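You operate a simulated robot arm through the tools that you are given. There is no shell and no other tool. Be economical: measure what you need, move in short steps, check, and stop when the job is done.

The job below is to be done with a simulated two-armed robot. You get a single attempt, and the scene is never put back.

Task
Clamp the red shell in the length gauge and unscrew its end cap.
Fine: stand it against the anvil, push the slide up to it, tighten the thumb screw, lay the cap in the green tray. Set down upright: what you pick out.

Only the result counts: the job must be done as asked and must still hold three seconds after the hand-in. Knocking over, shifting, dropping, spilling or breaking anything else fails it. Lids that push on must go on centred and level and be pressed home; caps that screw on are set level and turned clockwise until they are tight.

Robot
Two 7-joint arms with three-finger grippers on one trunk, on a base that drives. Base frame: it is fixed to the floor where the robot stands at the start and does not move with it; the origin is under the middle of the robot, x ahead of it, y to its left, z up; the surface under the hand at the start is at about z = 865. Lengths are in mm, angles in degrees, forces in N, time in s.
The left shoulder is at the start at [70, 146, 1212], the right one opposite. With the tool pointing down near the work surface each hand reaches from about 280 to 680 mm from the robot's upright axis, wherever it stands, measured 20 degrees to its own side. Places, roughly: green-rim tray [500, 700, 900]; length gauge slide [700, 400, 900]; length gauge thumb screw [700, 500, 900]. Payload 2.2 kg a hand.
The TCP of each hand is the grasp point between the finger pads, 28 mm short of the fingertips. In the tool frame z runs along the fingers and y along their closing line. Largest opening 102 mm; the body of the gripper starts 71 mm behind the TCP.
Orientation is that of the tool frame in the base frame, as a unit quaternion [w, x, y, z]. With the fingers straight down and closing along the base's y, the tool's x points along the base's -x, its y along +y and its z along -z.

Tools
- The arms move only by the tool step_arm. It takes "left_series", "right_series" or both (then of equal length, played together; a hand with none holds still); each is a list of rows, each a list of 7 numbers: the gripper command, from -1 (fully open) to 1 (shut), values between in proportion, then the shift along the base's x, y, z in m, then the turn, a rotation vector about the base's x, y, z in degrees. In form: [[hand, dx, dy, dz, rx, ry, rz], ...]. A call has 1 to 10 rows; each row is the pose to reach, as a shift and turn from the pose commanded when the call began. Rows are played at 5 a second. More than 50 mm and 8.6 degrees between two rows, or a gripper value outside its range, and nothing of the call is played. Where a pose cannot be reached the arm comes as near as it can. A force on the tool above 40 N (or 10 N above the force at the start of the call, whichever is more), or a blocked arm, ends the call early, and 0.2 s more pass. Each finger halts on what it meets, pressing with about 26 N; the grip force reading is that of the motor and also rises with nothing between the fingers. The clock runs only during rows and for 0.2 s after the last one: add rows that repeat a pose to give the fingers time. The reply holds the time, the measured pose of the TCP, the force on the tool along the base axes, the opening and the grip force, in the units named above and with some noise, with the torque about the TCP (base axes, N m) and any sound that the robot's microphone picked up.
- Cameras (640 x 400 px; columns grow to the right, rows downward): "scene" is now at [124.3, 40.9, 1432.6]; the picture's right is [0.50, -0.87, 0.00], its down [-0.56, -0.32, -0.76] and it looks along [0.66, 0.38, -0.65] (base axes); focal length 250 px, centre (320, 200). "left" rides on the left gripper at [72, 38, -86] in its tool frame; the picture's right is [-0.46, 0.89, 0.00], its down [-0.60, -0.32, -0.73] and it looks along [-0.65, -0.34, 0.68] (tool axes); focal length 256 px, centre (320, 200). "right" rides on the right gripper at [69, 44, -86] in its tool frame; the picture's right is [-0.53, 0.85, 0.00], its down [-0.58, -0.36, -0.73] and it looks along [-0.62, -0.39, 0.68] (tool axes); focal length 256 px, centre (320, 200). There is no depth. A picture from a camera that has moved, and an enlarged one, comes with that camera's place and axes in the base frame and with its lens.
- grab_frame(camera): a new picture of that camera. The clock stands still meanwhile.
- move_column(by): slides the trunk up (or, below 0, down) by that many mm; the arms and the scene camera ride with it, the base frame stays. It gives what a move gives, with no picture.
- roll_base(legs): drives the robot by 1 to 6 legs, each [ahead, left, turn to the left] in mm, mm and degrees, along the robot's own axes; the way and the turn of a leg run together, so that a leg with both is an arc; at most 1500 mm and 180 degrees a leg. The arms and the cameras ride along, it lands a little off, and it stops where it bumps. It gives what a move gives.
- turn_head(pan, tilt): turns the head with the scene camera to pan (to the left, within 86 degrees either way) and tilt (down, from -29 to 69), counted from straight ahead of the robot. It gives what a move gives.
- close_up(camera, box): a new picture of the part [left, top, right, bottom] of that camera's present view, enlarged. The clock stands still meanwhile.
- hand_in(): hands the job in; it is judged then, once.

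Work in short steps. Places have to be worked out from the pictures, the camera data and where the tool is seen: move nearer, look again, correct. Check each grasp and each placing, and mend what went wrong. You have 120 turns and 92 pictures in all, those below and enlarged ones among them. Open the grippers and draw the arms clear of the work before you hand the job in, unless the task says otherwise; then end with one line.

The tools are called as name(argument=value, ...) on one line, values as JSON. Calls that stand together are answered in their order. step_arm: Moves the arms, as the interface text tells. Its arguments: {"type":"object","properties":{"left_series":{"type":"array"},"right_series":{"type":"array"}},"required":[]} The other tools are called the same way: move_column (by) slides the trunk up or down; roll_base (legs) drives the base; turn_head (pan, tilt) turns the head that bears the scene camera; grab_frame (camera) takes a picture; close_up (camera, box) takes an enlarged picture of a part of a camera's view; hand_in () hands the job in.

At the start:

```text
t: 0.0
left_eef_pos: [427.9, 379.5, 1259.5]
left_tool_rot: [0.001, 0.001, 1.0, -0.001]
left_contact_force: [0.3, -0.6, 0.4]
left_wrist_torque: [-0.03, 0.0, -0.01]
left_gripper_width: 102.0
left_grasp_force: 0.1
right_eef_pos: [476.8, 19.6, 1170.7]
right_tool_rot: [0.0, 0.0, 1.0, -0.001]
right_contact_force: [-0.2, 0.1, 0.1]
right_wrist_torque: [0.01, 0.0, -0.01]
right_gripper_width: 101.6
right_grasp_force: 0.2
trunk travel left (down, up): [-750.0, 190.0]
robot x, y, heading: [-3.0, -1.7, 0.1]
head pan, tilt: [29.9, 40.3]
```

scene: 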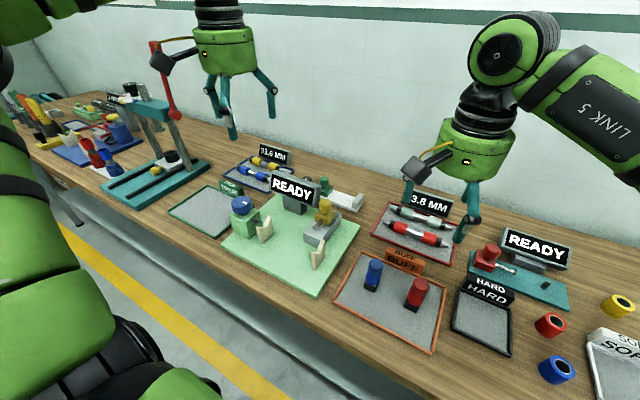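
right: 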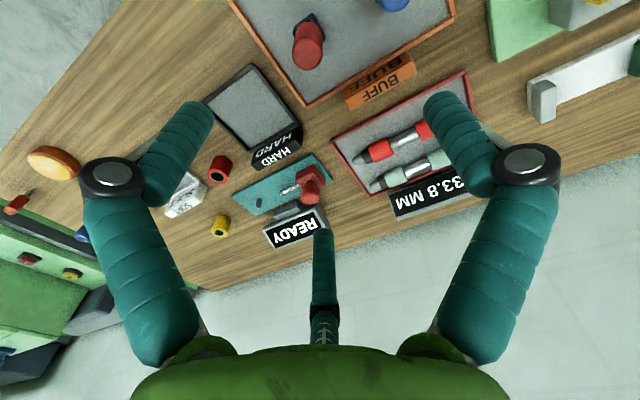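
left: 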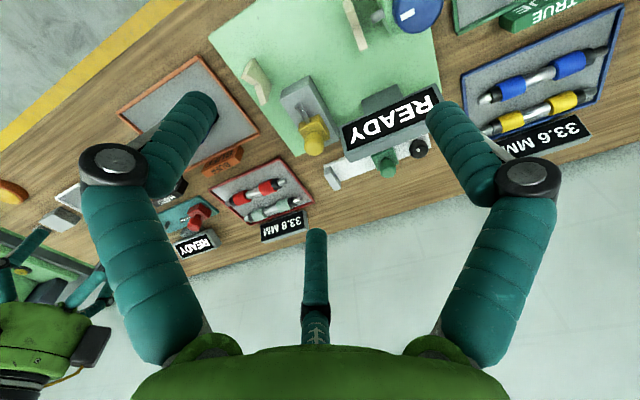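

The scene holds many candidates; I enlarge the gauge area and the trays to identify the red shell, the slide, the screw and the green tray.

close_up(camera="scene", box=[200, 130, 380, 300])

close_up(camera="scene", box=[330, 170, 640, 400])

close_up(camera="scene", box=[0, 70, 240, 240])

```text
2.35 times, centred on (290, 215) of scene
camera zoom: at [124.3, 40.9, 1432.6], right [0.5, -0.87, 0.0], down [-0.56, -0.32, -0.76], along [0.66, 0.38, -0.65], focal length 588 px, centre (391, 165)
```

zoom: 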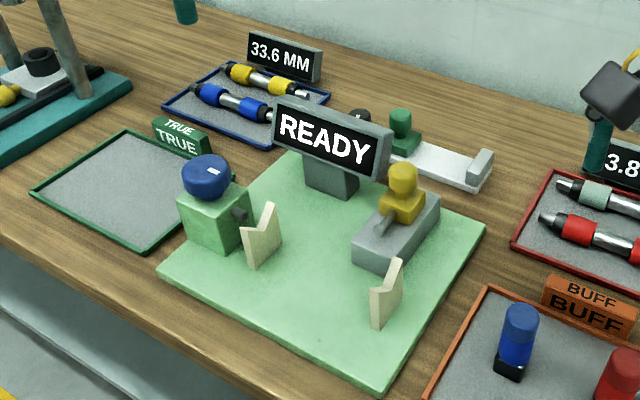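

```text
1.74 times, centred on (485, 285) of scene
camera zoom: at [124.3, 40.9, 1432.6], right [0.5, -0.87, 0.0], down [-0.56, -0.32, -0.76], along [0.66, 0.38, -0.65], focal length 435 px, centre (33, 52)
```

zoom: 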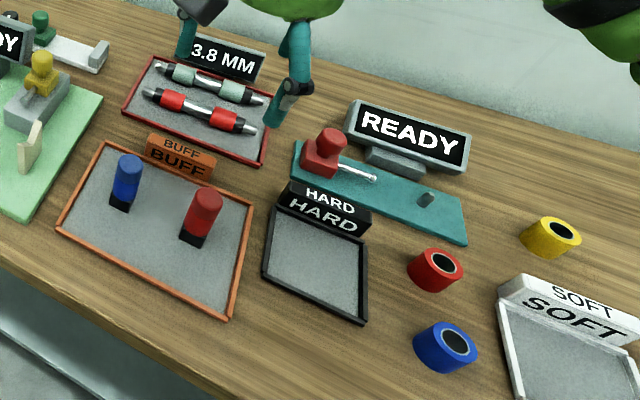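

```text
2.35 times, centred on (120, 155) of scene
camera zoom: at [124.3, 40.9, 1432.6], right [0.5, -0.87, 0.0], down [-0.56, -0.32, -0.76], along [0.66, 0.38, -0.65], focal length 588 px, centre (791, 306)
```

zoom: 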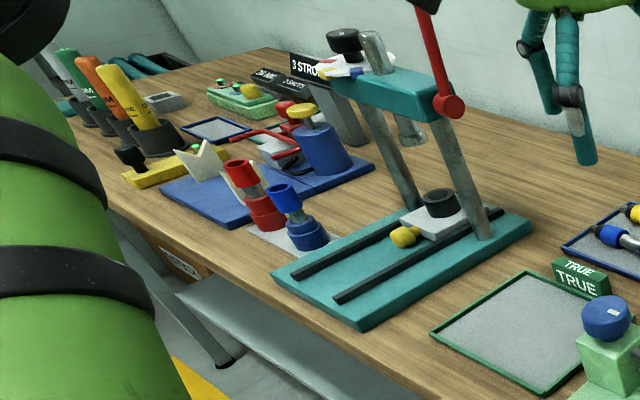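

The white rail with the grey block behind READY seems to be the length gauge. I enlarge it and the shells, and look with the left camera too.

close_up(camera="scene", box=[290, 160, 380, 220])

close_up(camera="left", box=[180, 50, 460, 230])

close_up(camera="scene", box=[340, 180, 480, 350])

```text
6.67 times, centred on (335, 190) of scene
camera zoom: at [124.3, 40.9, 1432.6], right [0.5, -0.87, 0.0], down [-0.56, -0.32, -0.76], along [0.66, 0.38, -0.65], focal length 1667 px, centre (220, 267)
```

zoom: 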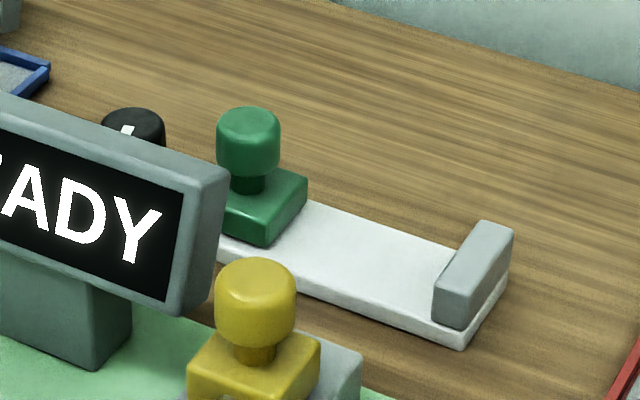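

```text
2.22 times, centred on (320, 140) of left
camera zoom: at [354.3, 417.3, 1345.5], right [0.46, 0.89, 0.0], down [0.6, -0.32, 0.73], along [0.65, -0.34, -0.68], focal length 569 px, centre (320, 333)
```

zoom: 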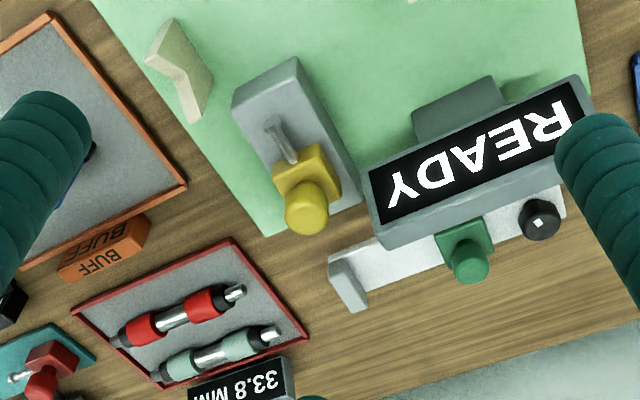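

```text
2.35 times, centred on (410, 265) of scene
camera zoom: at [124.3, 40.9, 1432.6], right [0.5, -0.87, 0.0], down [-0.56, -0.32, -0.76], along [0.66, 0.38, -0.65], focal length 588 px, centre (108, 47)
```

zoom: 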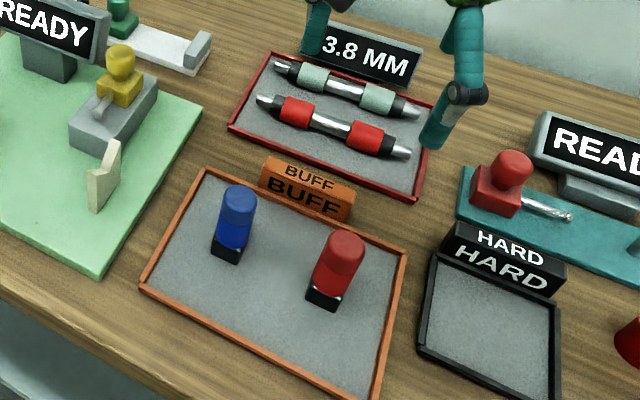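

The items at the far left (red and blue two-part cylinders) look like shells with screw caps. I turn the head left to see them.

turn_head(pan=65, tilt=35)

grab_frame(camera="scene")

turn_head(pan=-25, tilt=40)

grab_frame(camera="scene")

```text
t: 1.0
left_eef_pos: [429.4, 379.5, 1261.3]
left_tool_rot: [0.0, 0.0, 1.0, 0.0]
left_contact_force: [0.0, 0.0, 0.1]
left_wrist_torque: [-0.02, 0.02, -0.01]
left_gripper_width: 102.1
left_grasp_force: 0.0
right_eef_pos: [477.1, 18.3, 1170.1]
right_tool_rot: [0.0, 0.0, 1.0, 0.0]
right_contact_force: [-0.5, 0.2, -0.9]
right_wrist_torque: [0.0, 0.02, -0.03]
right_gripper_width: 101.8
right_grasp_force: 0.0
trunk travel left (down, up): [-750.0, 190.0]
robot x, y, heading: [-1.0, -1.4, -0.2]
head pan, tilt: [65.0, 35.0]
```

```text
82 pictures are left
camera scene: at [88.1, 78.3, 1440.6], right [0.91, -0.42, 0.0], down [-0.24, -0.52, -0.82], along [0.35, 0.74, -0.57], focal length 250 px, centre (320, 200)
```

scene: 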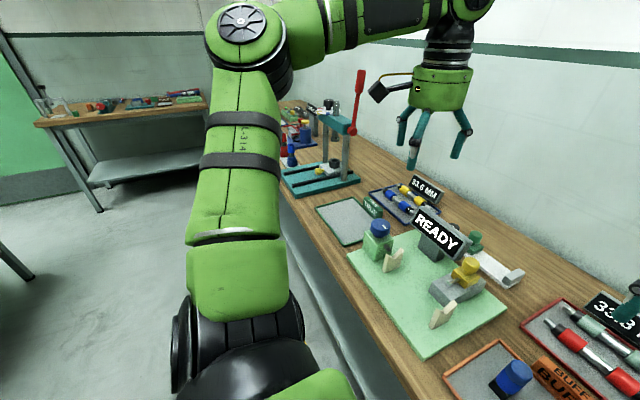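

```text
t: 2.7
left_eef_pos: [428.0, 379.4, 1259.9]
left_tool_rot: [0.001, 0.0, 1.0, 0.0]
left_contact_force: [-0.1, 1.6, 0.2]
left_wrist_torque: [0.04, 0.02, 0.03]
left_gripper_width: 102.2
left_grasp_force: 0.1
right_eef_pos: [476.4, 18.9, 1170.3]
right_tool_rot: [0.0, 0.0, 1.0, 0.0]
right_contact_force: [-1.1, -0.2, 0.2]
right_wrist_torque: [0.0, 0.01, -0.02]
right_gripper_width: 101.8
right_grasp_force: 0.0
trunk travel left (down, up): [-750.0, 190.0]
robot x, y, heading: [-0.5, -1.5, 0.1]
head pan, tilt: [-25.0, 40.0]
```

```text
81 pictures are left
camera scene: at [127.9, -37.3, 1433.1], right [-0.42, -0.91, 0.0], down [-0.58, 0.27, -0.77], along [0.69, -0.32, -0.64], focal length 250 px, centre (320, 200)
```

scene: 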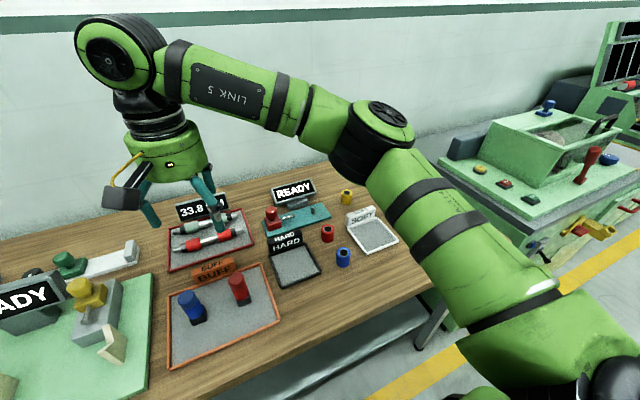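

I enlarge the hand cameras' views of the red upright cylinder in the BUFF tray and of the red-banded shaft in the next tray.

close_up(camera="right", box=[250, 0, 450, 120])

close_up(camera="scene", box=[150, 240, 290, 340])

close_up(camera="scene", box=[160, 180, 400, 290])

```text
3.20 times, centred on (350, 60) of right
camera zoom: at [408.8, 62.3, 1256.8], right [0.53, 0.85, 0.0], down [0.58, -0.36, 0.73], along [0.62, -0.39, -0.68], focal length 819 px, centre (224, 648)
```

zoom: 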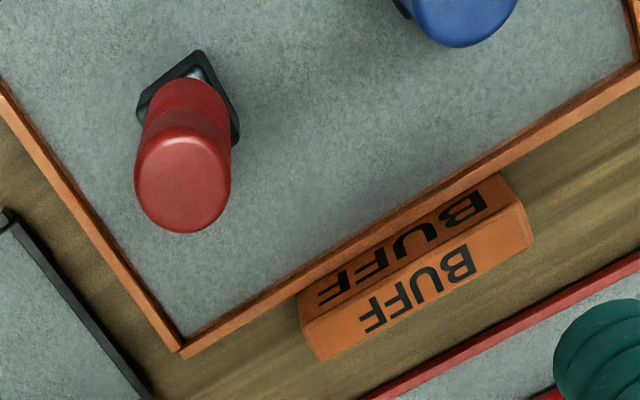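

```text
4.00 times, centred on (220, 290) of scene
camera zoom: at [127.9, -37.3, 1433.1], right [-0.42, -0.91, 0.0], down [-0.58, 0.27, -0.77], along [0.69, -0.32, -0.64], focal length 1000 px, centre (720, -160)
```

zoom: 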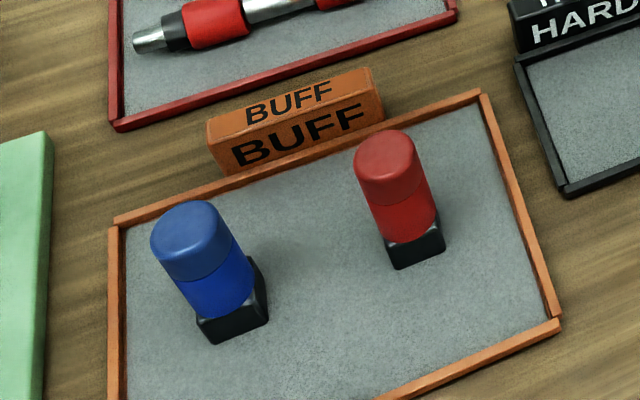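

```text
2.67 times, centred on (280, 235) of scene
camera zoom: at [127.9, -37.3, 1433.1], right [-0.42, -0.91, 0.0], down [-0.58, 0.27, -0.77], along [0.69, -0.32, -0.64], focal length 667 px, centre (427, 107)
```

zoom: 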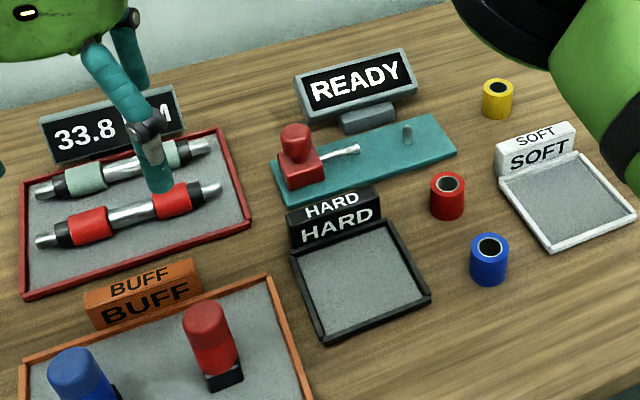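

The upright red cylinder in the BUFF tray (black square foot, slightly wider screwed cap) is the red shell; two rays place its cap top near [481, 0, 954]. I bring the right hand above it for a closer look.

step_arm(right_series=[[-1, 0.002, -0.01, -0.045, 0, 0, 0], [-1, 0.004, -0.019, -0.09, 0, 0, 0], [-1, 0.004, -0.019, -0.12, 0, 0, 0]])

grab_frame(camera="right")

turn_head(pan=0, tilt=50)

grab_frame(camera="scene")

```text
t: 3.5
left_eef_pos: [428.5, 380.6, 1259.1]
left_tool_rot: [0.0, 0.0, 1.0, 0.0]
left_contact_force: [-0.4, 0.2, 0.4]
left_wrist_torque: [0.0, 0.01, -0.01]
left_gripper_width: 101.9
left_grasp_force: 0.1
right_eef_pos: [483.7, 0.3, 1049.2]
right_tool_rot: [0.0, 0.0, 1.0, 0.0]
right_contact_force: [0.4, 1.0, 0.3]
right_wrist_torque: [0.0, 0.0, 0.03]
right_gripper_width: 101.9
right_grasp_force: 0.1
trunk travel left (down, up): [-750.0, 190.0]
robot x, y, heading: [4.3, 1.1, 0.2]
head pan, tilt: [-25.0, 40.0]
```

```text
77 pictures are left
camera right: at [415.4, 44.7, 1135.5], right [0.53, 0.85, 0.0], down [0.58, -0.36, 0.73], along [0.62, -0.39, -0.68], focal length 256 px, centre (320, 200)
```

right: 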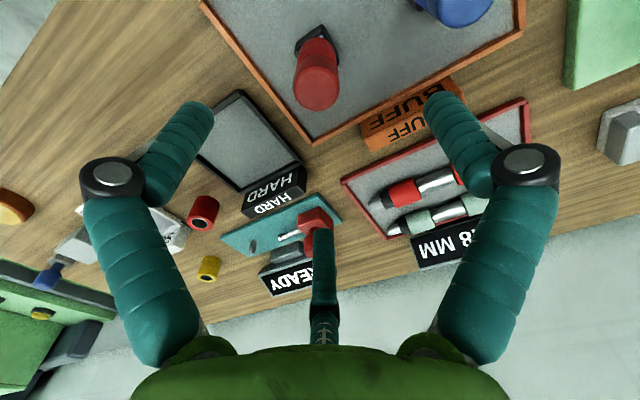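

```text
t: 4.3
left_eef_pos: [428.6, 379.5, 1259.3]
left_tool_rot: [0.0, -0.001, 1.0, 0.0]
left_contact_force: [-0.2, -1.1, 0.9]
left_wrist_torque: [-0.03, 0.0, -0.01]
left_gripper_width: 101.6
left_grasp_force: 0.0
right_eef_pos: [483.3, 0.5, 1049.1]
right_tool_rot: [0.0, 0.0, 1.0, -0.001]
right_contact_force: [0.3, 0.3, 0.3]
right_wrist_torque: [-0.01, 0.01, 0.01]
right_gripper_width: 102.0
right_grasp_force: 0.0
trunk travel left (down, up): [-750.0, 190.0]
robot x, y, heading: [-2.0, 0.0, -0.1]
head pan, tilt: [0.0, 50.0]
```

```text
76 pictures are left
camera scene: at [127.8, -1.6, 1419.0], right [0.0, -1.0, 0.0], down [-0.77, 0.0, -0.64], along [0.64, 0.0, -0.77], focal length 250 px, centre (320, 200)
```

scene: 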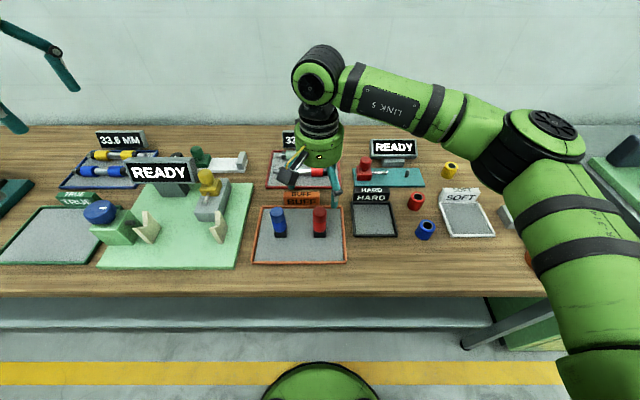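

I enlarge both views of the red shell to read its foot yaw.

close_up(camera="scene", box=[290, 190, 350, 250])

close_up(camera="right", box=[270, 10, 370, 120])

```text
6.67 times, centred on (320, 220) of scene
camera zoom: at [127.8, -1.6, 1419.0], right [0.0, -1.0, 0.0], down [-0.77, 0.0, -0.64], along [0.64, 0.0, -0.77], focal length 1667 px, centre (320, 67)
```

zoom: 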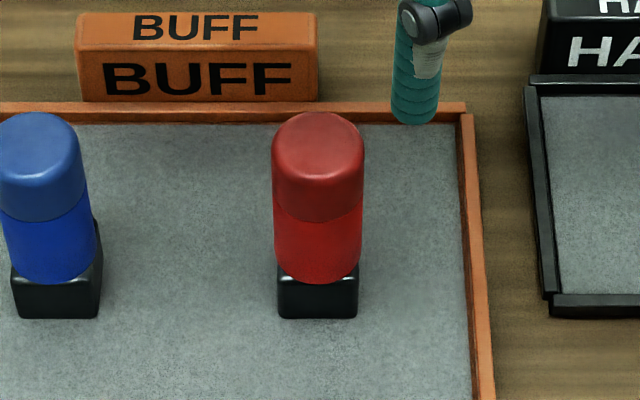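

```text
3.64 times, centred on (320, 65) of right
camera zoom: at [415.5, 44.2, 1136.1], right [0.53, 0.85, 0.0], down [0.58, -0.36, 0.73], along [0.62, -0.39, -0.68], focal length 931 px, centre (320, 691)
```

zoom: 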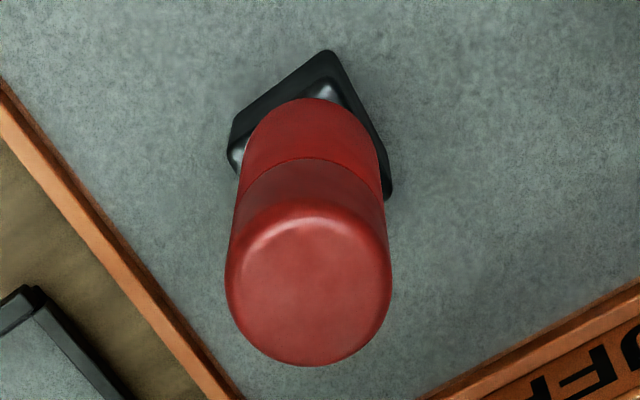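

The foot is square to the base axes, about 31 mm wide, shell centre ≈[479, -0.5]. I turn the right hand 90° so it will close along x (leaving anvil/slide sides free), staying above.

step_arm(right_series=[[-1, 0, 0, 0, 0, 0, 8.5], [-1, 0, 0, 0, 0, 0, 17], [-1, 0, 0, 0, 0, 0, 25.5], [-1, 0, 0, 0, 0, 0, 34], [-1, 0, 0, 0, 0, 0, 42.5], [-1, 0, 0, 0, 0, 0, 51], [-1, 0, 0, 0, 0, 0, 59.5], [-1, 0, 0, 0, 0, 0, 68], [-1, 0, 0, 0, 0, 0, 76.5], [-1, -0.004, -0.001, 0, 0, 0, 85]])

step_arm(right_series=[[-1, 0, 0, 0, 0, 0, 5], [-1, 0, 0, -0.03, 0, 0, 5], [-1, 0, 0, -0.03, 0, 0, 5]])

grab_frame(camera="right")

```text
t: 6.5
left_eef_pos: [427.5, 380.2, 1261.0]
left_tool_rot: [0.002, 0.0, 1.0, 0.0]
left_contact_force: [-0.2, -0.4, 0.8]
left_wrist_torque: [-0.01, -0.07, -0.03]
left_gripper_width: 102.0
left_grasp_force: 0.2
right_eef_pos: [391.8, -52.9, 1147.9]
right_tool_rot: [0.004, -0.648, 0.761, -0.005]
right_contact_force: [-0.9, 0.3, -0.7]
right_wrist_torque: [0.0, -0.13, 0.0]
right_gripper_width: 101.5
right_grasp_force: 0.0
right hand out of reach, approached as far as the arm can: row 8, 9, 10
trunk travel left (down, up): [-750.0, 190.0]
robot x, y, heading: [2.4, -4.1, -0.2]
head pan, tilt: [0.0, 50.0]
```

```text
t: 7.3
left_eef_pos: [427.7, 378.1, 1260.4]
left_tool_rot: [0.0, 0.0, 1.0, 0.0]
left_contact_force: [0.3, 0.7, 0.1]
left_wrist_torque: [-0.02, 0.0, -0.04]
left_gripper_width: 102.2
left_grasp_force: 0.0
right_eef_pos: [374.6, -49.1, 1130.9]
right_tool_rot: [0.006, -0.681, 0.733, -0.004]
right_contact_force: [-0.4, 0.7, -0.1]
right_wrist_torque: [0.01, -0.01, -0.01]
right_gripper_width: 101.9
right_grasp_force: 0.1
right hand out of reach, approached as far as the arm can: row 1, 2, 3
trunk travel left (down, up): [-750.0, 190.0]
robot x, y, heading: [-3.7, -2.7, 0.0]
head pan, tilt: [0.0, 50.0]
```

```text
73 pictures are left
camera right: at [326.3, -115.4, 1215.8], right [-0.8, 0.6, -0.01], down [0.4, 0.55, 0.74], along [0.45, 0.59, -0.67], focal length 256 px, centre (320, 200)
```

right: 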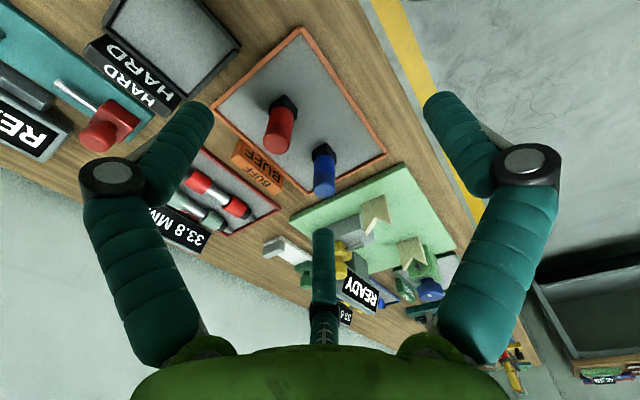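

The right wrist cannot turn +90° here, so I turn the other way (-90°). First back to start yaw.

step_arm(right_series=[[-1, 0, 0, 0, 0, 0, -8.5], [-1, 0.01, 0, 0, 0, 0, -17], [-1, 0.02, 0, 0, 0, 0, -25.5], [-1, 0.03, 0.01, 0, 0, 0, -34], [-1, 0.04, 0.01, 0, 0, 0, -42.5], [-1, 0.05, 0.02, 0, 0, 0, -51], [-1, 0.06, 0.03, 0, 0, 0, -59.5], [-1, 0.07, 0.04, 0, 0, 0, -68], [-1, 0.07, 0.04, 0, 0, 0, -76.5], [-1, 0.07, 0.04, 0, 0, 0, -85]])

step_arm(right_series=[[-1, 0, 0, 0, 0, 0, -8.5], [-1, 0.01, 0, 0, 0, 0, -17], [-1, 0.02, 0, 0, 0, 0, -25.5], [-1, 0.03, 0.0, 0, 0, 0, -34], [-1, 0.03, 0.0, 0, 0, 0, -42.5], [-1, 0.03, 0.0, 0, 0, 0, -51], [-1, 0.03, 0.0, 0, 0, 0, -59.5], [-1, 0.03, 0.0, 0, 0, 0, -68], [-1, 0.03, 0.0, 0, 0, 0, -76.5], [-1, 0.03, 0.0, 0, 0, 0, -85]])

```text
t: 9.6
left_eef_pos: [428.1, 378.8, 1260.0]
left_tool_rot: [0.001, 0.0, 1.0, 0.0]
left_contact_force: [0.1, -0.3, -0.5]
left_wrist_torque: [0.01, -0.03, 0.02]
left_gripper_width: 102.0
left_grasp_force: 0.1
right_eef_pos: [447.1, -8.5, 1129.5]
right_tool_rot: [0.001, -0.006, 1.0, -0.008]
right_contact_force: [-0.3, 0.5, 0.1]
right_wrist_torque: [0.01, 0.01, 0.0]
right_gripper_width: 101.9
right_grasp_force: 0.0
trunk travel left (down, up): [-750.0, 190.0]
robot x, y, heading: [1.4, 3.6, -0.1]
head pan, tilt: [0.0, 50.0]
```

```text
t: 11.8
left_eef_pos: [428.6, 380.0, 1259.7]
left_tool_rot: [-0.001, 0.0, 1.0, 0.0]
left_contact_force: [0.5, -0.7, 0.3]
left_wrist_torque: [0.03, 0.0, 0.01]
left_gripper_width: 101.8
left_grasp_force: 0.1
right_eef_pos: [476.1, -8.0, 1128.4]
right_tool_rot: [-0.003, 0.67, 0.742, -0.007]
right_contact_force: [0.0, -0.5, 0.5]
right_wrist_torque: [-0.05, 0.0, -0.04]
right_gripper_width: 101.9
right_grasp_force: 0.1
trunk travel left (down, up): [-750.0, 190.0]
robot x, y, heading: [-1.1, -2.8, -0.2]
head pan, tilt: [0.0, 50.0]
```

The -90° yaw works. I finish the turn and come down above the shell, then look.

step_arm(right_series=[[-1, 0.001, 0.003, -0.03, 0, 0, -5.8], [-1, 0.003, 0.007, -0.06, 0, 0, -5.8], [-1, 0.003, 0.007, -0.1, 0, 0, -5.8]])

grab_frame(camera="right")

```text
t: 12.6
left_eef_pos: [428.6, 379.4, 1260.5]
left_tool_rot: [0.0, 0.001, 1.0, 0.0]
left_contact_force: [0.1, 0.1, 0.0]
left_wrist_torque: [0.0, 0.0, 0.0]
left_gripper_width: 102.2
left_grasp_force: 0.0
right_eef_pos: [478.6, 1.5, 1027.9]
right_tool_rot: [-0.004, 0.707, 0.707, -0.006]
right_contact_force: [0.0, 0.0, -0.2]
right_wrist_torque: [-0.03, 0.01, -0.02]
right_gripper_width: 101.7
right_grasp_force: 0.1
trunk travel left (down, up): [-750.0, 190.0]
robot x, y, heading: [-1.2, 0.8, -0.1]
head pan, tilt: [0.0, 50.0]
```

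```text
72 pictures are left
camera right: at [525.2, 69.8, 1114.4], right [0.85, -0.53, -0.01], down [-0.35, -0.57, 0.74], along [-0.4, -0.62, -0.67], focal length 256 px, centre (320, 200)
```

right: 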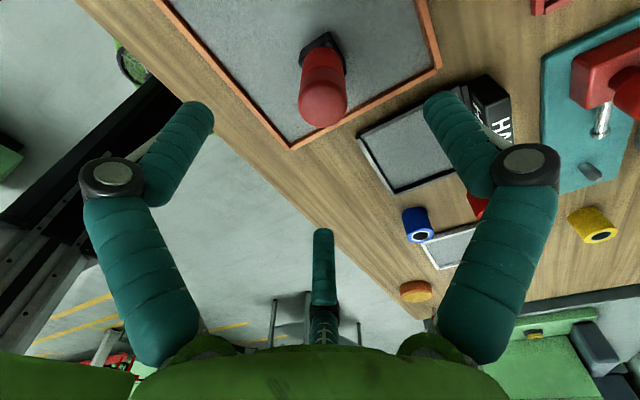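

The shell sits straight under at [481, 0]. I descend with the fingers astride it to TCP z≈916, and then close.

step_arm(right_series=[[-1, 0.002, -0.001, -0.04, 0, -0.8, 0], [-1, 0.002, -0.001, -0.08, 0, -0.8, 0], [-1, 0.002, -0.001, -0.112, 0, -0.8, 0], [-0.2, 0.002, -0.001, -0.112, 0, -0.8, 0], [0.6, 0.002, -0.001, -0.112, 0, -0.8, 0], [0.6, 0.002, -0.001, -0.112, 0, -0.8, 0]])

grab_frame(camera="right")

```text
t: 13.9
left_eef_pos: [427.7, 379.3, 1259.7]
left_tool_rot: [-0.001, 0.0, 1.0, 0.0]
left_contact_force: [0.0, -0.4, 0.1]
left_wrist_torque: [0.02, -0.01, 0.0]
left_gripper_width: 102.0
left_grasp_force: 0.1
right_eef_pos: [480.7, -2.6, 919.7]
right_tool_rot: [0.002, 0.707, 0.708, 0.0]
right_contact_force: [-0.2, 0.3, 1.5]
right_wrist_torque: [0.04, 0.04, 0.01]
right_gripper_width: 31.5
right_grasp_force: 26.4
trunk travel left (down, up): [-750.0, 190.0]
robot x, y, heading: [-0.1, -0.1, 0.1]
head pan, tilt: [0.0, 50.0]
```

```text
71 pictures are left
camera right: at [525.4, 66.5, 1006.4], right [0.85, -0.53, 0.0], down [-0.36, -0.57, 0.73], along [-0.39, -0.62, -0.68], focal length 256 px, centre (320, 200)
```

right: 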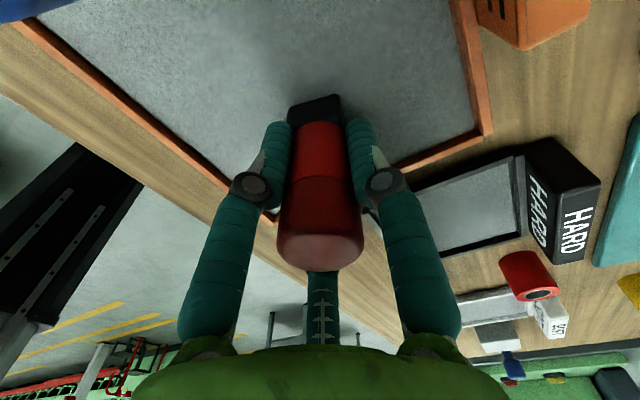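

Held at 31.5 mm. I lift it well clear of everything and drive left and ahead towards the gauge.

step_arm(right_series=[[0.6, 0, 0, 0.04, 0, 0, 0], [0.6, 0, 0, 0.085, 0, 0, 0], [0.6, 0, 0, 0.13, 0, 0, 0], [0.6, 0, 0, 0.17, 0, 0, 0]])

roll_base(legs=[[0, 300, 0], [100, 0, 0]])

turn_head(pan=0, tilt=45)

grab_frame(camera="scene")

```text
t: 14.9
left_eef_pos: [427.0, 380.1, 1259.7]
left_tool_rot: [0.001, 0.0, 1.0, 0.001]
left_contact_force: [0.1, 0.1, -0.2]
left_wrist_torque: [0.0, 0.0, -0.03]
left_gripper_width: 102.0
left_grasp_force: 0.1
right_eef_pos: [480.3, 0.2, 1090.2]
right_tool_rot: [0.002, 0.707, 0.708, -0.001]
right_contact_force: [-0.4, 0.3, -0.5]
right_wrist_torque: [0.0, 0.01, -0.01]
right_gripper_width: 20.2
right_grasp_force: 0.0
trunk travel left (down, up): [-750.0, 190.0]
robot x, y, heading: [-4.6, 0.5, 0.1]
head pan, tilt: [0.0, 50.0]
```

```text
t: 17.8
left_eef_pos: [523.3, 682.4, 1260.5]
left_tool_rot: [0.001, -0.003, 1.0, 0.0]
left_contact_force: [-0.6, -0.6, -0.5]
left_wrist_torque: [0.0, -0.07, 0.0]
left_gripper_width: 101.9
left_grasp_force: 0.0
right_eef_pos: [577.3, 302.3, 1091.1]
right_tool_rot: [0.003, 0.704, 0.71, -0.001]
right_contact_force: [-0.1, 0.9, 0.1]
right_wrist_torque: [-0.04, -0.03, -0.01]
right_gripper_width: 20.4
right_grasp_force: 0.0
trunk travel left (down, up): [-750.0, 190.0]
robot x, y, heading: [98.8, 299.1, 0.5]
head pan, tilt: [0.0, 50.0]
```

```text
t: 18.4
left_eef_pos: [525.7, 682.4, 1259.2]
left_tool_rot: [0.001, -0.002, 1.0, 0.0]
left_contact_force: [-0.8, -0.4, 0.1]
left_wrist_torque: [-0.02, 0.0, -0.02]
left_gripper_width: 102.1
left_grasp_force: 0.1
right_eef_pos: [581.0, 303.4, 1088.9]
right_tool_rot: [0.001, 0.705, 0.709, -0.001]
right_contact_force: [0.3, -1.0, -0.5]
right_wrist_torque: [0.02, 0.01, 0.02]
right_gripper_width: 20.5
right_grasp_force: 0.2
trunk travel left (down, up): [-750.0, 190.0]
robot x, y, heading: [96.3, 303.9, 0.4]
head pan, tilt: [0.0, 45.0]
```

```text
70 pictures are left
camera scene: at [231.2, 300.6, 1425.8], right [0.01, -1.0, 0.0], down [-0.71, 0.0, -0.71], along [0.71, 0.0, -0.71], focal length 250 px, centre (320, 200)
```

scene: 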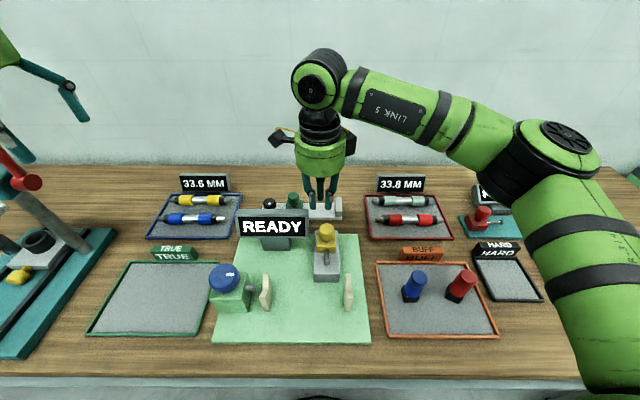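

The fingers now read 20 mm: the shell slipped out and stayed in the tray. I check it is upright there.

close_up(camera="scene", box=[370, 240, 510, 340])

close_up(camera="scene", box=[250, 180, 370, 250])

```text
4.00 times, centred on (440, 290) of scene
camera zoom: at [231.2, 300.6, 1425.8], right [0.01, -1.0, 0.0], down [-0.71, 0.0, -0.71], along [0.71, 0.0, -0.71], focal length 1000 px, centre (-160, -160)
```

zoom: 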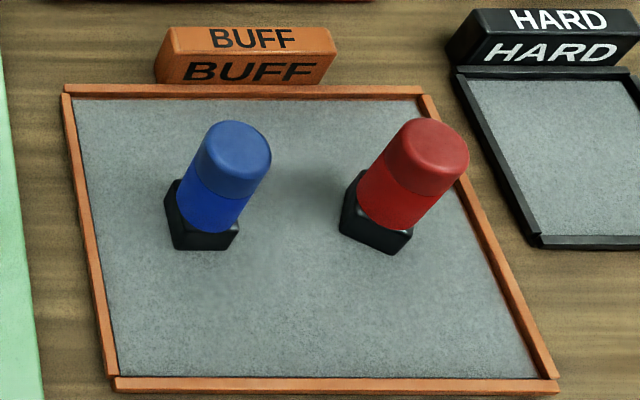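

```text
5.33 times, centred on (310, 215) of scene
camera zoom: at [231.2, 300.6, 1425.8], right [0.01, -1.0, 0.0], down [-0.71, 0.0, -0.71], along [0.71, 0.0, -0.71], focal length 1334 px, centre (373, 120)
```

zoom: 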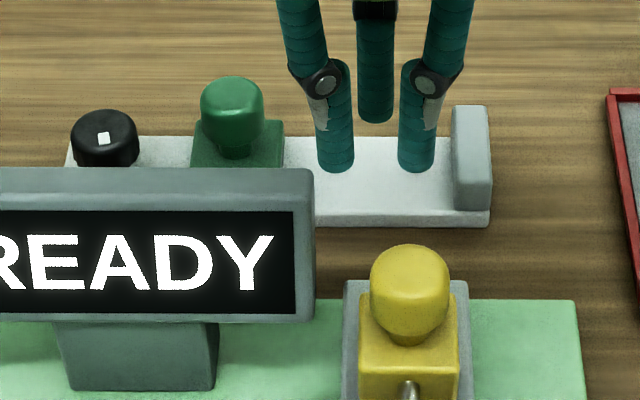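

The shell stands upright in the tray but has turned about 25–35°. I take the right hand back over it, opening the fingers, to look closely.

step_arm(right_series=[[-1, -0.014, -0.045, 0, 0, 0, 0], [-1, -0.028, -0.09, 0, 0, 0, 0], [-1, -0.042, -0.135, 0, 0, 0, 0], [-1, -0.056, -0.18, 0, 0, 0, 0], [-1, -0.07, -0.225, 0, 0, 0, 0], [-1, -0.084, -0.27, 0, 0, 0, 0], [-1, -0.095, -0.305, -0.03, 0, 0, 0], [-1, -0.095, -0.305, -0.07, 0, 0, 0]])

grab_frame(camera="right")

close_up(camera="right", box=[270, 10, 390, 140])

```text
t: 20.2
left_eef_pos: [526.9, 683.0, 1258.8]
left_tool_rot: [0.0, -0.003, 1.0, 0.0]
left_contact_force: [-0.3, -0.5, 0.4]
left_wrist_torque: [-0.02, 0.03, 0.0]
left_gripper_width: 101.9
left_grasp_force: 0.1
right_eef_pos: [485.4, -0.1, 1021.7]
right_tool_rot: [0.003, 0.705, 0.71, -0.002]
right_contact_force: [1.1, -0.8, 0.7]
right_wrist_torque: [0.03, 0.02, 0.01]
right_gripper_width: 101.9
right_grasp_force: 0.0
trunk travel left (down, up): [-750.0, 190.0]
robot x, y, heading: [97.1, 300.2, 0.1]
head pan, tilt: [0.0, 45.0]
```

```text
67 pictures are left
camera right: at [530.4, 68.8, 1107.0], right [0.85, -0.53, 0.0], down [-0.36, -0.58, 0.73], along [-0.39, -0.62, -0.68], focal length 256 px, centre (320, 200)
```

right: 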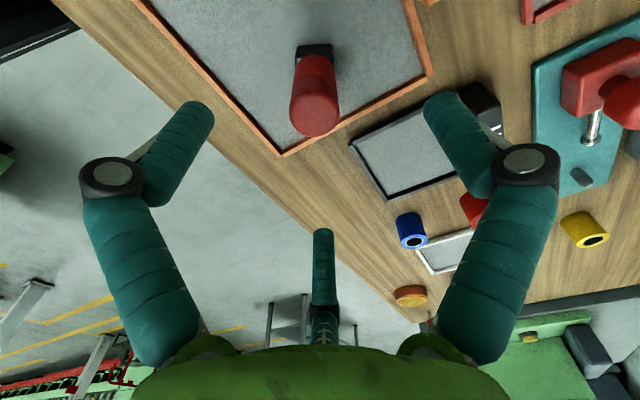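

```text
3.08 times, centred on (330, 75) of right
camera zoom: at [530.4, 68.8, 1107.0], right [0.85, -0.53, 0.0], down [-0.36, -0.58, 0.73], along [-0.39, -0.62, -0.68], focal length 788 px, centre (289, 585)
```

zoom: 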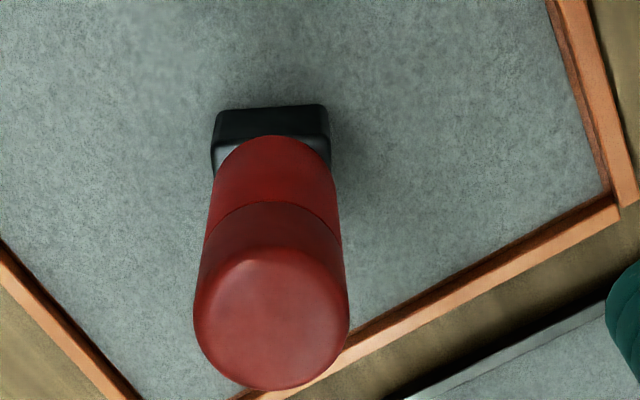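

The foot is turned about -27° and the shell is centred at [482, 0]. I turn the hand -27° to match, descend lower so that the fingertips also take the foot flats, and close fully.

step_arm(right_series=[[-1, 0, 0, 0, 0, 0, -8.5], [-1, -0.001, 0, 0, 0, 0, -17], [-1, -0.003, 0, 0, 0, 0, -25], [-1, -0.003, 0, -0.04, 0, 0, -27], [-1, -0.003, 0, -0.08, 0, 0, -27], [-1, -0.003, 0, -0.117, 0, 0, -27], [-1, -0.003, 0, -0.117, 0, 0, -27]])

grab_frame(camera="right")

```text
t: 21.8
left_eef_pos: [524.1, 683.8, 1259.9]
left_tool_rot: [0.001, -0.002, 1.0, 0.0]
left_contact_force: [-0.1, 0.2, 0.8]
left_wrist_torque: [-0.02, -0.01, -0.01]
left_gripper_width: 102.1
left_grasp_force: 0.1
right_eef_pos: [482.8, -2.1, 904.2]
right_tool_rot: [0.002, 0.851, 0.526, -0.002]
right_contact_force: [-0.3, 0.3, 0.4]
right_wrist_torque: [-0.01, -0.02, 0.01]
right_gripper_width: 102.0
right_grasp_force: 0.1
trunk travel left (down, up): [-750.0, 190.0]
robot x, y, heading: [98.2, 301.4, 0.4]
head pan, tilt: [0.0, 45.0]
```

```text
65 pictures are left
camera right: at [553.4, 40.2, 989.9], right [0.52, -0.86, 0.0], down [-0.58, -0.35, 0.73], along [-0.63, -0.38, -0.68], focal length 256 px, centre (320, 200)
```

right: 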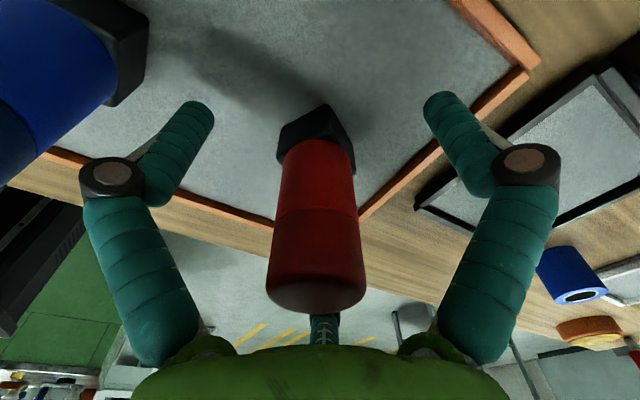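

Hand and foot are aligned and centred. I close fully and lift just 10 mm slowly to test the hold.

step_arm(right_series=[[0, 0, 0, 0, 0, 0, 0], [0.5, 0, 0, 0, 0, 0, 0], [1, 0, 0, 0, 0, 0, 0], [1, 0, 0, 0, 0, 0, 0], [1, 0, 0, 0, 0, 0, 0], [1, 0, 0, 0.003, 0, 0, 0], [1, 0, 0, 0.006, 0, 0, 0], [1, 0, 0, 0.01, 0, 0, 0]])

grab_frame(camera="right")

```text
t: 23.6
left_eef_pos: [525.3, 682.9, 1260.2]
left_tool_rot: [0.0, -0.003, 1.0, 0.0]
left_contact_force: [-0.6, -0.1, 0.0]
left_wrist_torque: [-0.03, -0.03, -0.01]
left_gripper_width: 101.8
left_grasp_force: 0.1
right_eef_pos: [481.8, -2.3, 913.3]
right_tool_rot: [0.002, 0.851, 0.526, -0.002]
right_contact_force: [0.3, -0.4, -2.2]
right_wrist_torque: [0.04, -0.02, 0.0]
right_gripper_width: 36.7
right_grasp_force: 26.1
trunk travel left (down, up): [-750.0, 190.0]
robot x, y, heading: [99.8, 299.8, 0.3]
head pan, tilt: [0.0, 45.0]
```

```text
64 pictures are left
camera right: at [552.9, 39.9, 999.4], right [0.52, -0.86, 0.0], down [-0.58, -0.35, 0.73], along [-0.63, -0.38, -0.68], focal length 256 px, centre (320, 200)
```

right: 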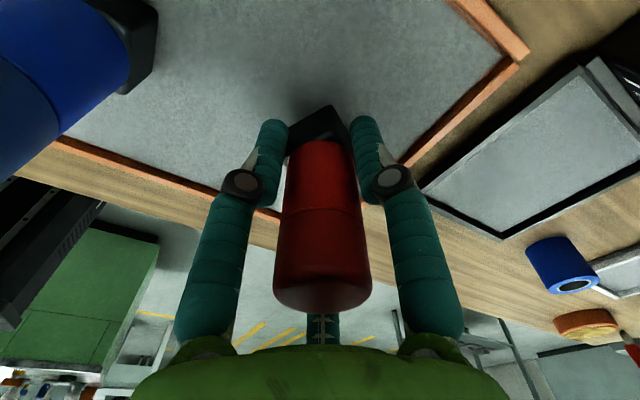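

It holds (weight ≈2 N, width 36.7). I lift slowly further and check again.

step_arm(right_series=[[1, 0, 0, 0.01, 0, 0, 0], [1, 0, 0, 0.025, 0, 0, 0], [1, 0, 0, 0.045, 0, 0, 0], [1, 0, 0, 0.065, 0, 0, 0], [1, 0, 0, 0.085, 0, 0, 0], [1, 0, 0, 0.105, 0, 0, 0], [1, 0, 0, 0.125, 0, 0, 0], [1, 0, 0, 0.14, 0, 0, 0]])

close_up(camera="scene", box=[380, 160, 540, 320])

close_up(camera="right", box=[200, 60, 440, 340])

```text
t: 25.4
left_eef_pos: [525.3, 683.3, 1260.2]
left_tool_rot: [0.0, -0.003, 1.0, 0.0]
left_contact_force: [0.4, -0.8, 0.8]
left_wrist_torque: [0.0, 0.0, -0.03]
left_gripper_width: 101.9
left_grasp_force: 0.1
right_eef_pos: [482.9, -2.3, 1052.7]
right_tool_rot: [0.002, 0.85, 0.526, -0.003]
right_contact_force: [-0.6, 0.2, -1.7]
right_wrist_torque: [-0.01, 0.01, 0.0]
right_gripper_width: 36.4
right_grasp_force: 26.5
trunk travel left (down, up): [-750.0, 190.0]
robot x, y, heading: [99.7, 297.1, 0.5]
head pan, tilt: [0.0, 45.0]
```

```text
2.50 times, centred on (460, 240) of scene
camera zoom: at [231.1, 300.4, 1425.8], right [0.01, -1.0, 0.0], down [-0.71, 0.0, -0.71], along [0.71, 0.0, -0.71], focal length 625 px, centre (-30, 100)
```

zoom: 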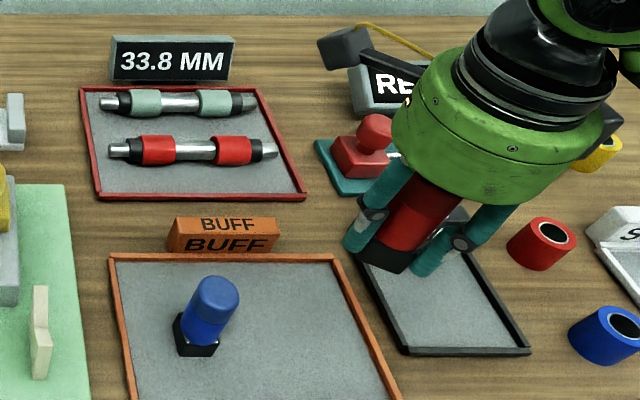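

```text
1.43 times, centred on (320, 200) of right
camera zoom: at [553.9, 39.8, 1138.9], right [0.52, -0.86, 0.0], down [-0.58, -0.35, 0.73], along [-0.63, -0.38, -0.68], focal length 366 px, centre (320, 200)
```

zoom: 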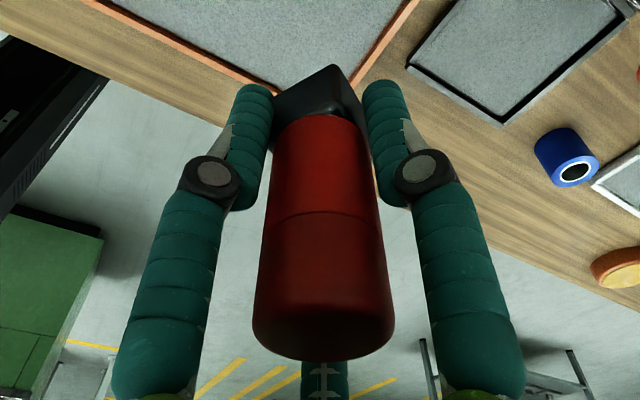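

The shell is held firmly by its foot, aligned. I carry it to above the gauge near [738, 285], turning back +27°.

step_arm(right_series=[[1, 0.026, 0.03, 0.01, 0, 0, 3], [1, 0.052, 0.06, 0.01, 0, 0, 6], [1, 0.078, 0.09, 0.01, 0, 0, 9], [1, 0.104, 0.12, 0.01, 0, 0, 12], [1, 0.13, 0.15, 0.01, 0, 0, 15], [1, 0.156, 0.18, 0.01, 0, 0, 18], [1, 0.182, 0.21, 0.01, 0, 0, 21], [1, 0.208, 0.24, 0.01, 0, 0, 24], [1, 0.234, 0.265, 0.01, 0, 0, 27], [1, 0.255, 0.29, 0.01, 0, 0, 27]])

grab_frame(camera="scene")

grab_frame(camera="right")

```text
t: 27.6
left_eef_pos: [524.1, 683.9, 1259.6]
left_tool_rot: [0.002, -0.004, 1.0, -0.001]
left_contact_force: [0.5, -0.5, 1.0]
left_wrist_torque: [-0.01, -0.01, 0.0]
left_gripper_width: 101.9
left_grasp_force: 0.0
right_eef_pos: [717.9, 277.6, 1065.5]
right_tool_rot: [0.004, 0.703, 0.711, 0.0]
right_contact_force: [0.4, -1.0, -1.8]
right_wrist_torque: [0.01, 0.01, 0.01]
right_gripper_width: 36.5
right_grasp_force: 25.4
right hand out of reach, approached as far as the arm can: row 10
trunk travel left (down, up): [-750.0, 190.0]
robot x, y, heading: [101.3, 301.7, 0.3]
head pan, tilt: [0.0, 45.0]
```

```text
61 pictures are left
camera scene: at [230.5, 301.6, 1425.8], right [0.01, -1.0, 0.0], down [-0.71, 0.0, -0.71], along [0.71, 0.0, -0.71], focal length 250 px, centre (320, 200)
```

scene: 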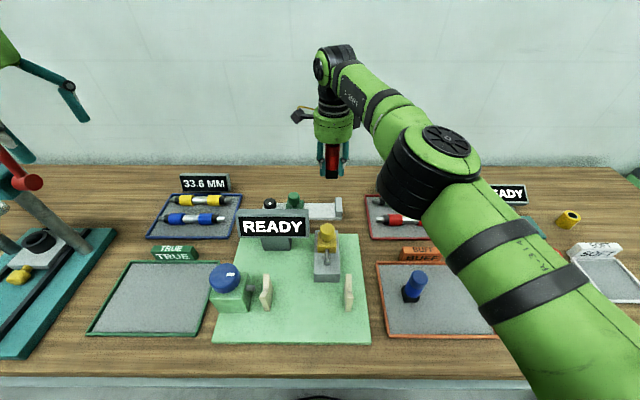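

```text
60 pictures are left
camera right: at [761.7, 346.4, 1150.9], right [0.85, -0.53, 0.01], down [-0.36, -0.58, 0.73], along [-0.38, -0.63, -0.68], focal length 256 px, centre (320, 200)
```

right: 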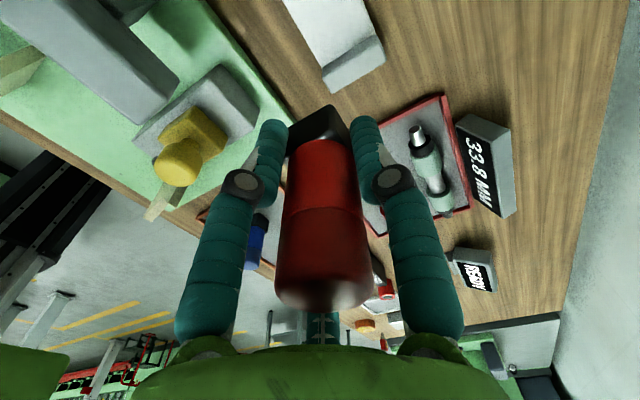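

The arm is at its reach limit here. I drive a little ahead and left so both shoulders come nearer.

roll_base(legs=[[40, 60, 0]])

```text
t: 28.6
left_eef_pos: [562.3, 738.5, 1262.5]
left_tool_rot: [0.002, -0.001, 1.0, 0.001]
left_contact_force: [0.0, -0.7, 0.5]
left_wrist_torque: [0.06, -0.05, 0.0]
left_gripper_width: 102.1
left_grasp_force: 0.1
right_eef_pos: [754.8, 331.1, 1064.8]
right_tool_rot: [0.002, 0.705, 0.709, 0.0]
right_contact_force: [-0.6, -0.4, -1.9]
right_wrist_torque: [0.04, -0.02, 0.03]
right_gripper_width: 36.5
right_grasp_force: 26.0
trunk travel left (down, up): [-750.0, 190.0]
robot x, y, heading: [135.7, 365.2, 0.3]
head pan, tilt: [0.0, 45.0]
```

Good. Now I bring the shell over the gap: to about [738, 287], z 985 (foot bottom ≈949, above anvil), and check the views.

step_arm(right_series=[[1, -0.01, -0.025, 0, 0, 0, 0], [1, -0.017, -0.044, 0, 0, 0, 0], [1, -0.017, -0.044, -0.04, 0, 0, 0], [1, -0.017, -0.044, -0.08, 0, 0, 0]])

close_up(camera="scene", box=[270, 120, 430, 240])

grab_frame(camera="right")

```text
t: 29.6
left_eef_pos: [565.6, 739.5, 1261.4]
left_tool_rot: [0.001, -0.002, 1.0, 0.001]
left_contact_force: [-0.2, 0.0, 0.4]
left_wrist_torque: [0.07, 0.0, -0.01]
left_gripper_width: 102.0
left_grasp_force: 0.2
right_eef_pos: [742.4, 290.5, 981.9]
right_tool_rot: [0.001, 0.706, 0.709, -0.001]
right_contact_force: [-0.2, -0.6, -2.0]
right_wrist_torque: [0.02, 0.02, -0.01]
right_gripper_width: 36.4
right_grasp_force: 26.0
trunk travel left (down, up): [-750.0, 190.0]
robot x, y, heading: [138.8, 358.8, 0.5]
head pan, tilt: [0.0, 45.0]
```

```text
3.33 times, centred on (350, 180) of scene
camera zoom: at [270.9, 358.3, 1425.8], right [0.0, -1.0, 0.0], down [-0.71, 0.0, -0.71], along [0.71, 0.0, -0.71], focal length 833 px, centre (220, 267)
```

zoom: 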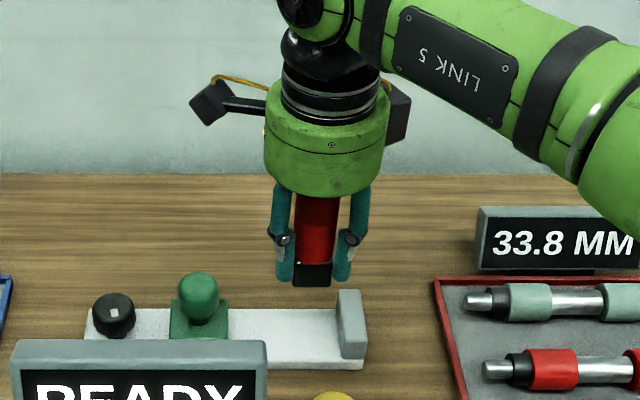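

```text
58 pictures are left
camera right: at [786.8, 358.6, 1068.2], right [0.85, -0.53, 0.0], down [-0.36, -0.58, 0.73], along [-0.39, -0.62, -0.68], focal length 256 px, centre (320, 200)
```

right: 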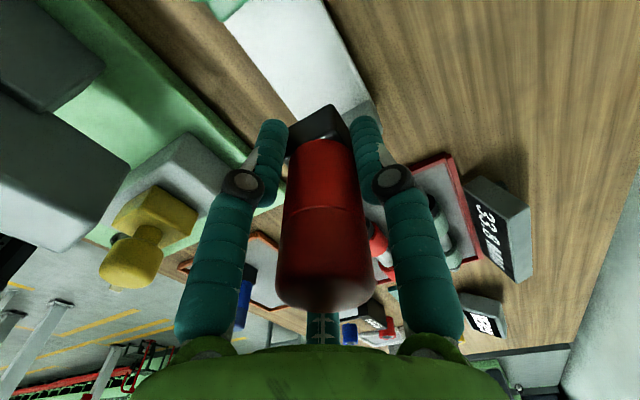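

The view suggests the real gripper has three visible fingers rather than two, which matters near the anvil. I enlarge to see where the fingers sit round the foot.

close_up(camera="scene", box=[320, 165, 380, 215])

close_up(camera="right", box=[240, 80, 400, 220])

```text
8.00 times, centred on (350, 190) of scene
camera zoom: at [270.9, 358.3, 1425.8], right [0.0, -1.0, 0.0], down [-0.71, 0.0, -0.71], along [0.71, 0.0, -0.71], focal length 2000 px, centre (80, 280)
```

zoom: 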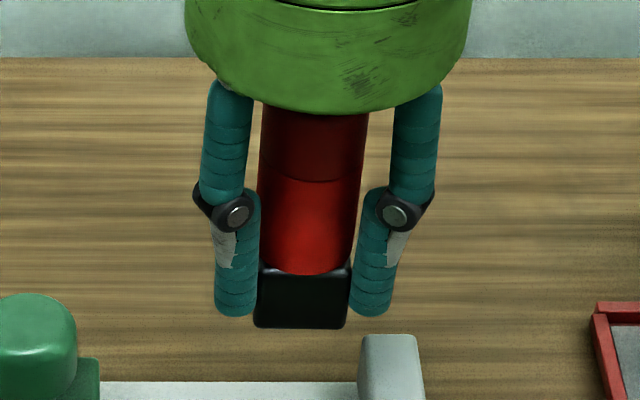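

```text
2.86 times, centred on (320, 150) of right
camera zoom: at [786.8, 358.6, 1068.2], right [0.85, -0.53, 0.0], down [-0.36, -0.58, 0.73], along [-0.39, -0.62, -0.68], focal length 731 px, centre (320, 343)
```

zoom: 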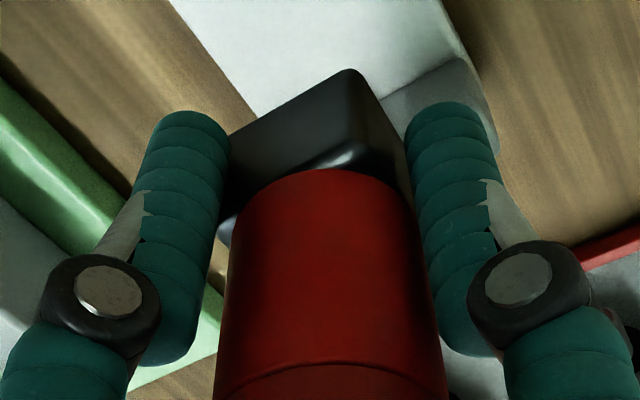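

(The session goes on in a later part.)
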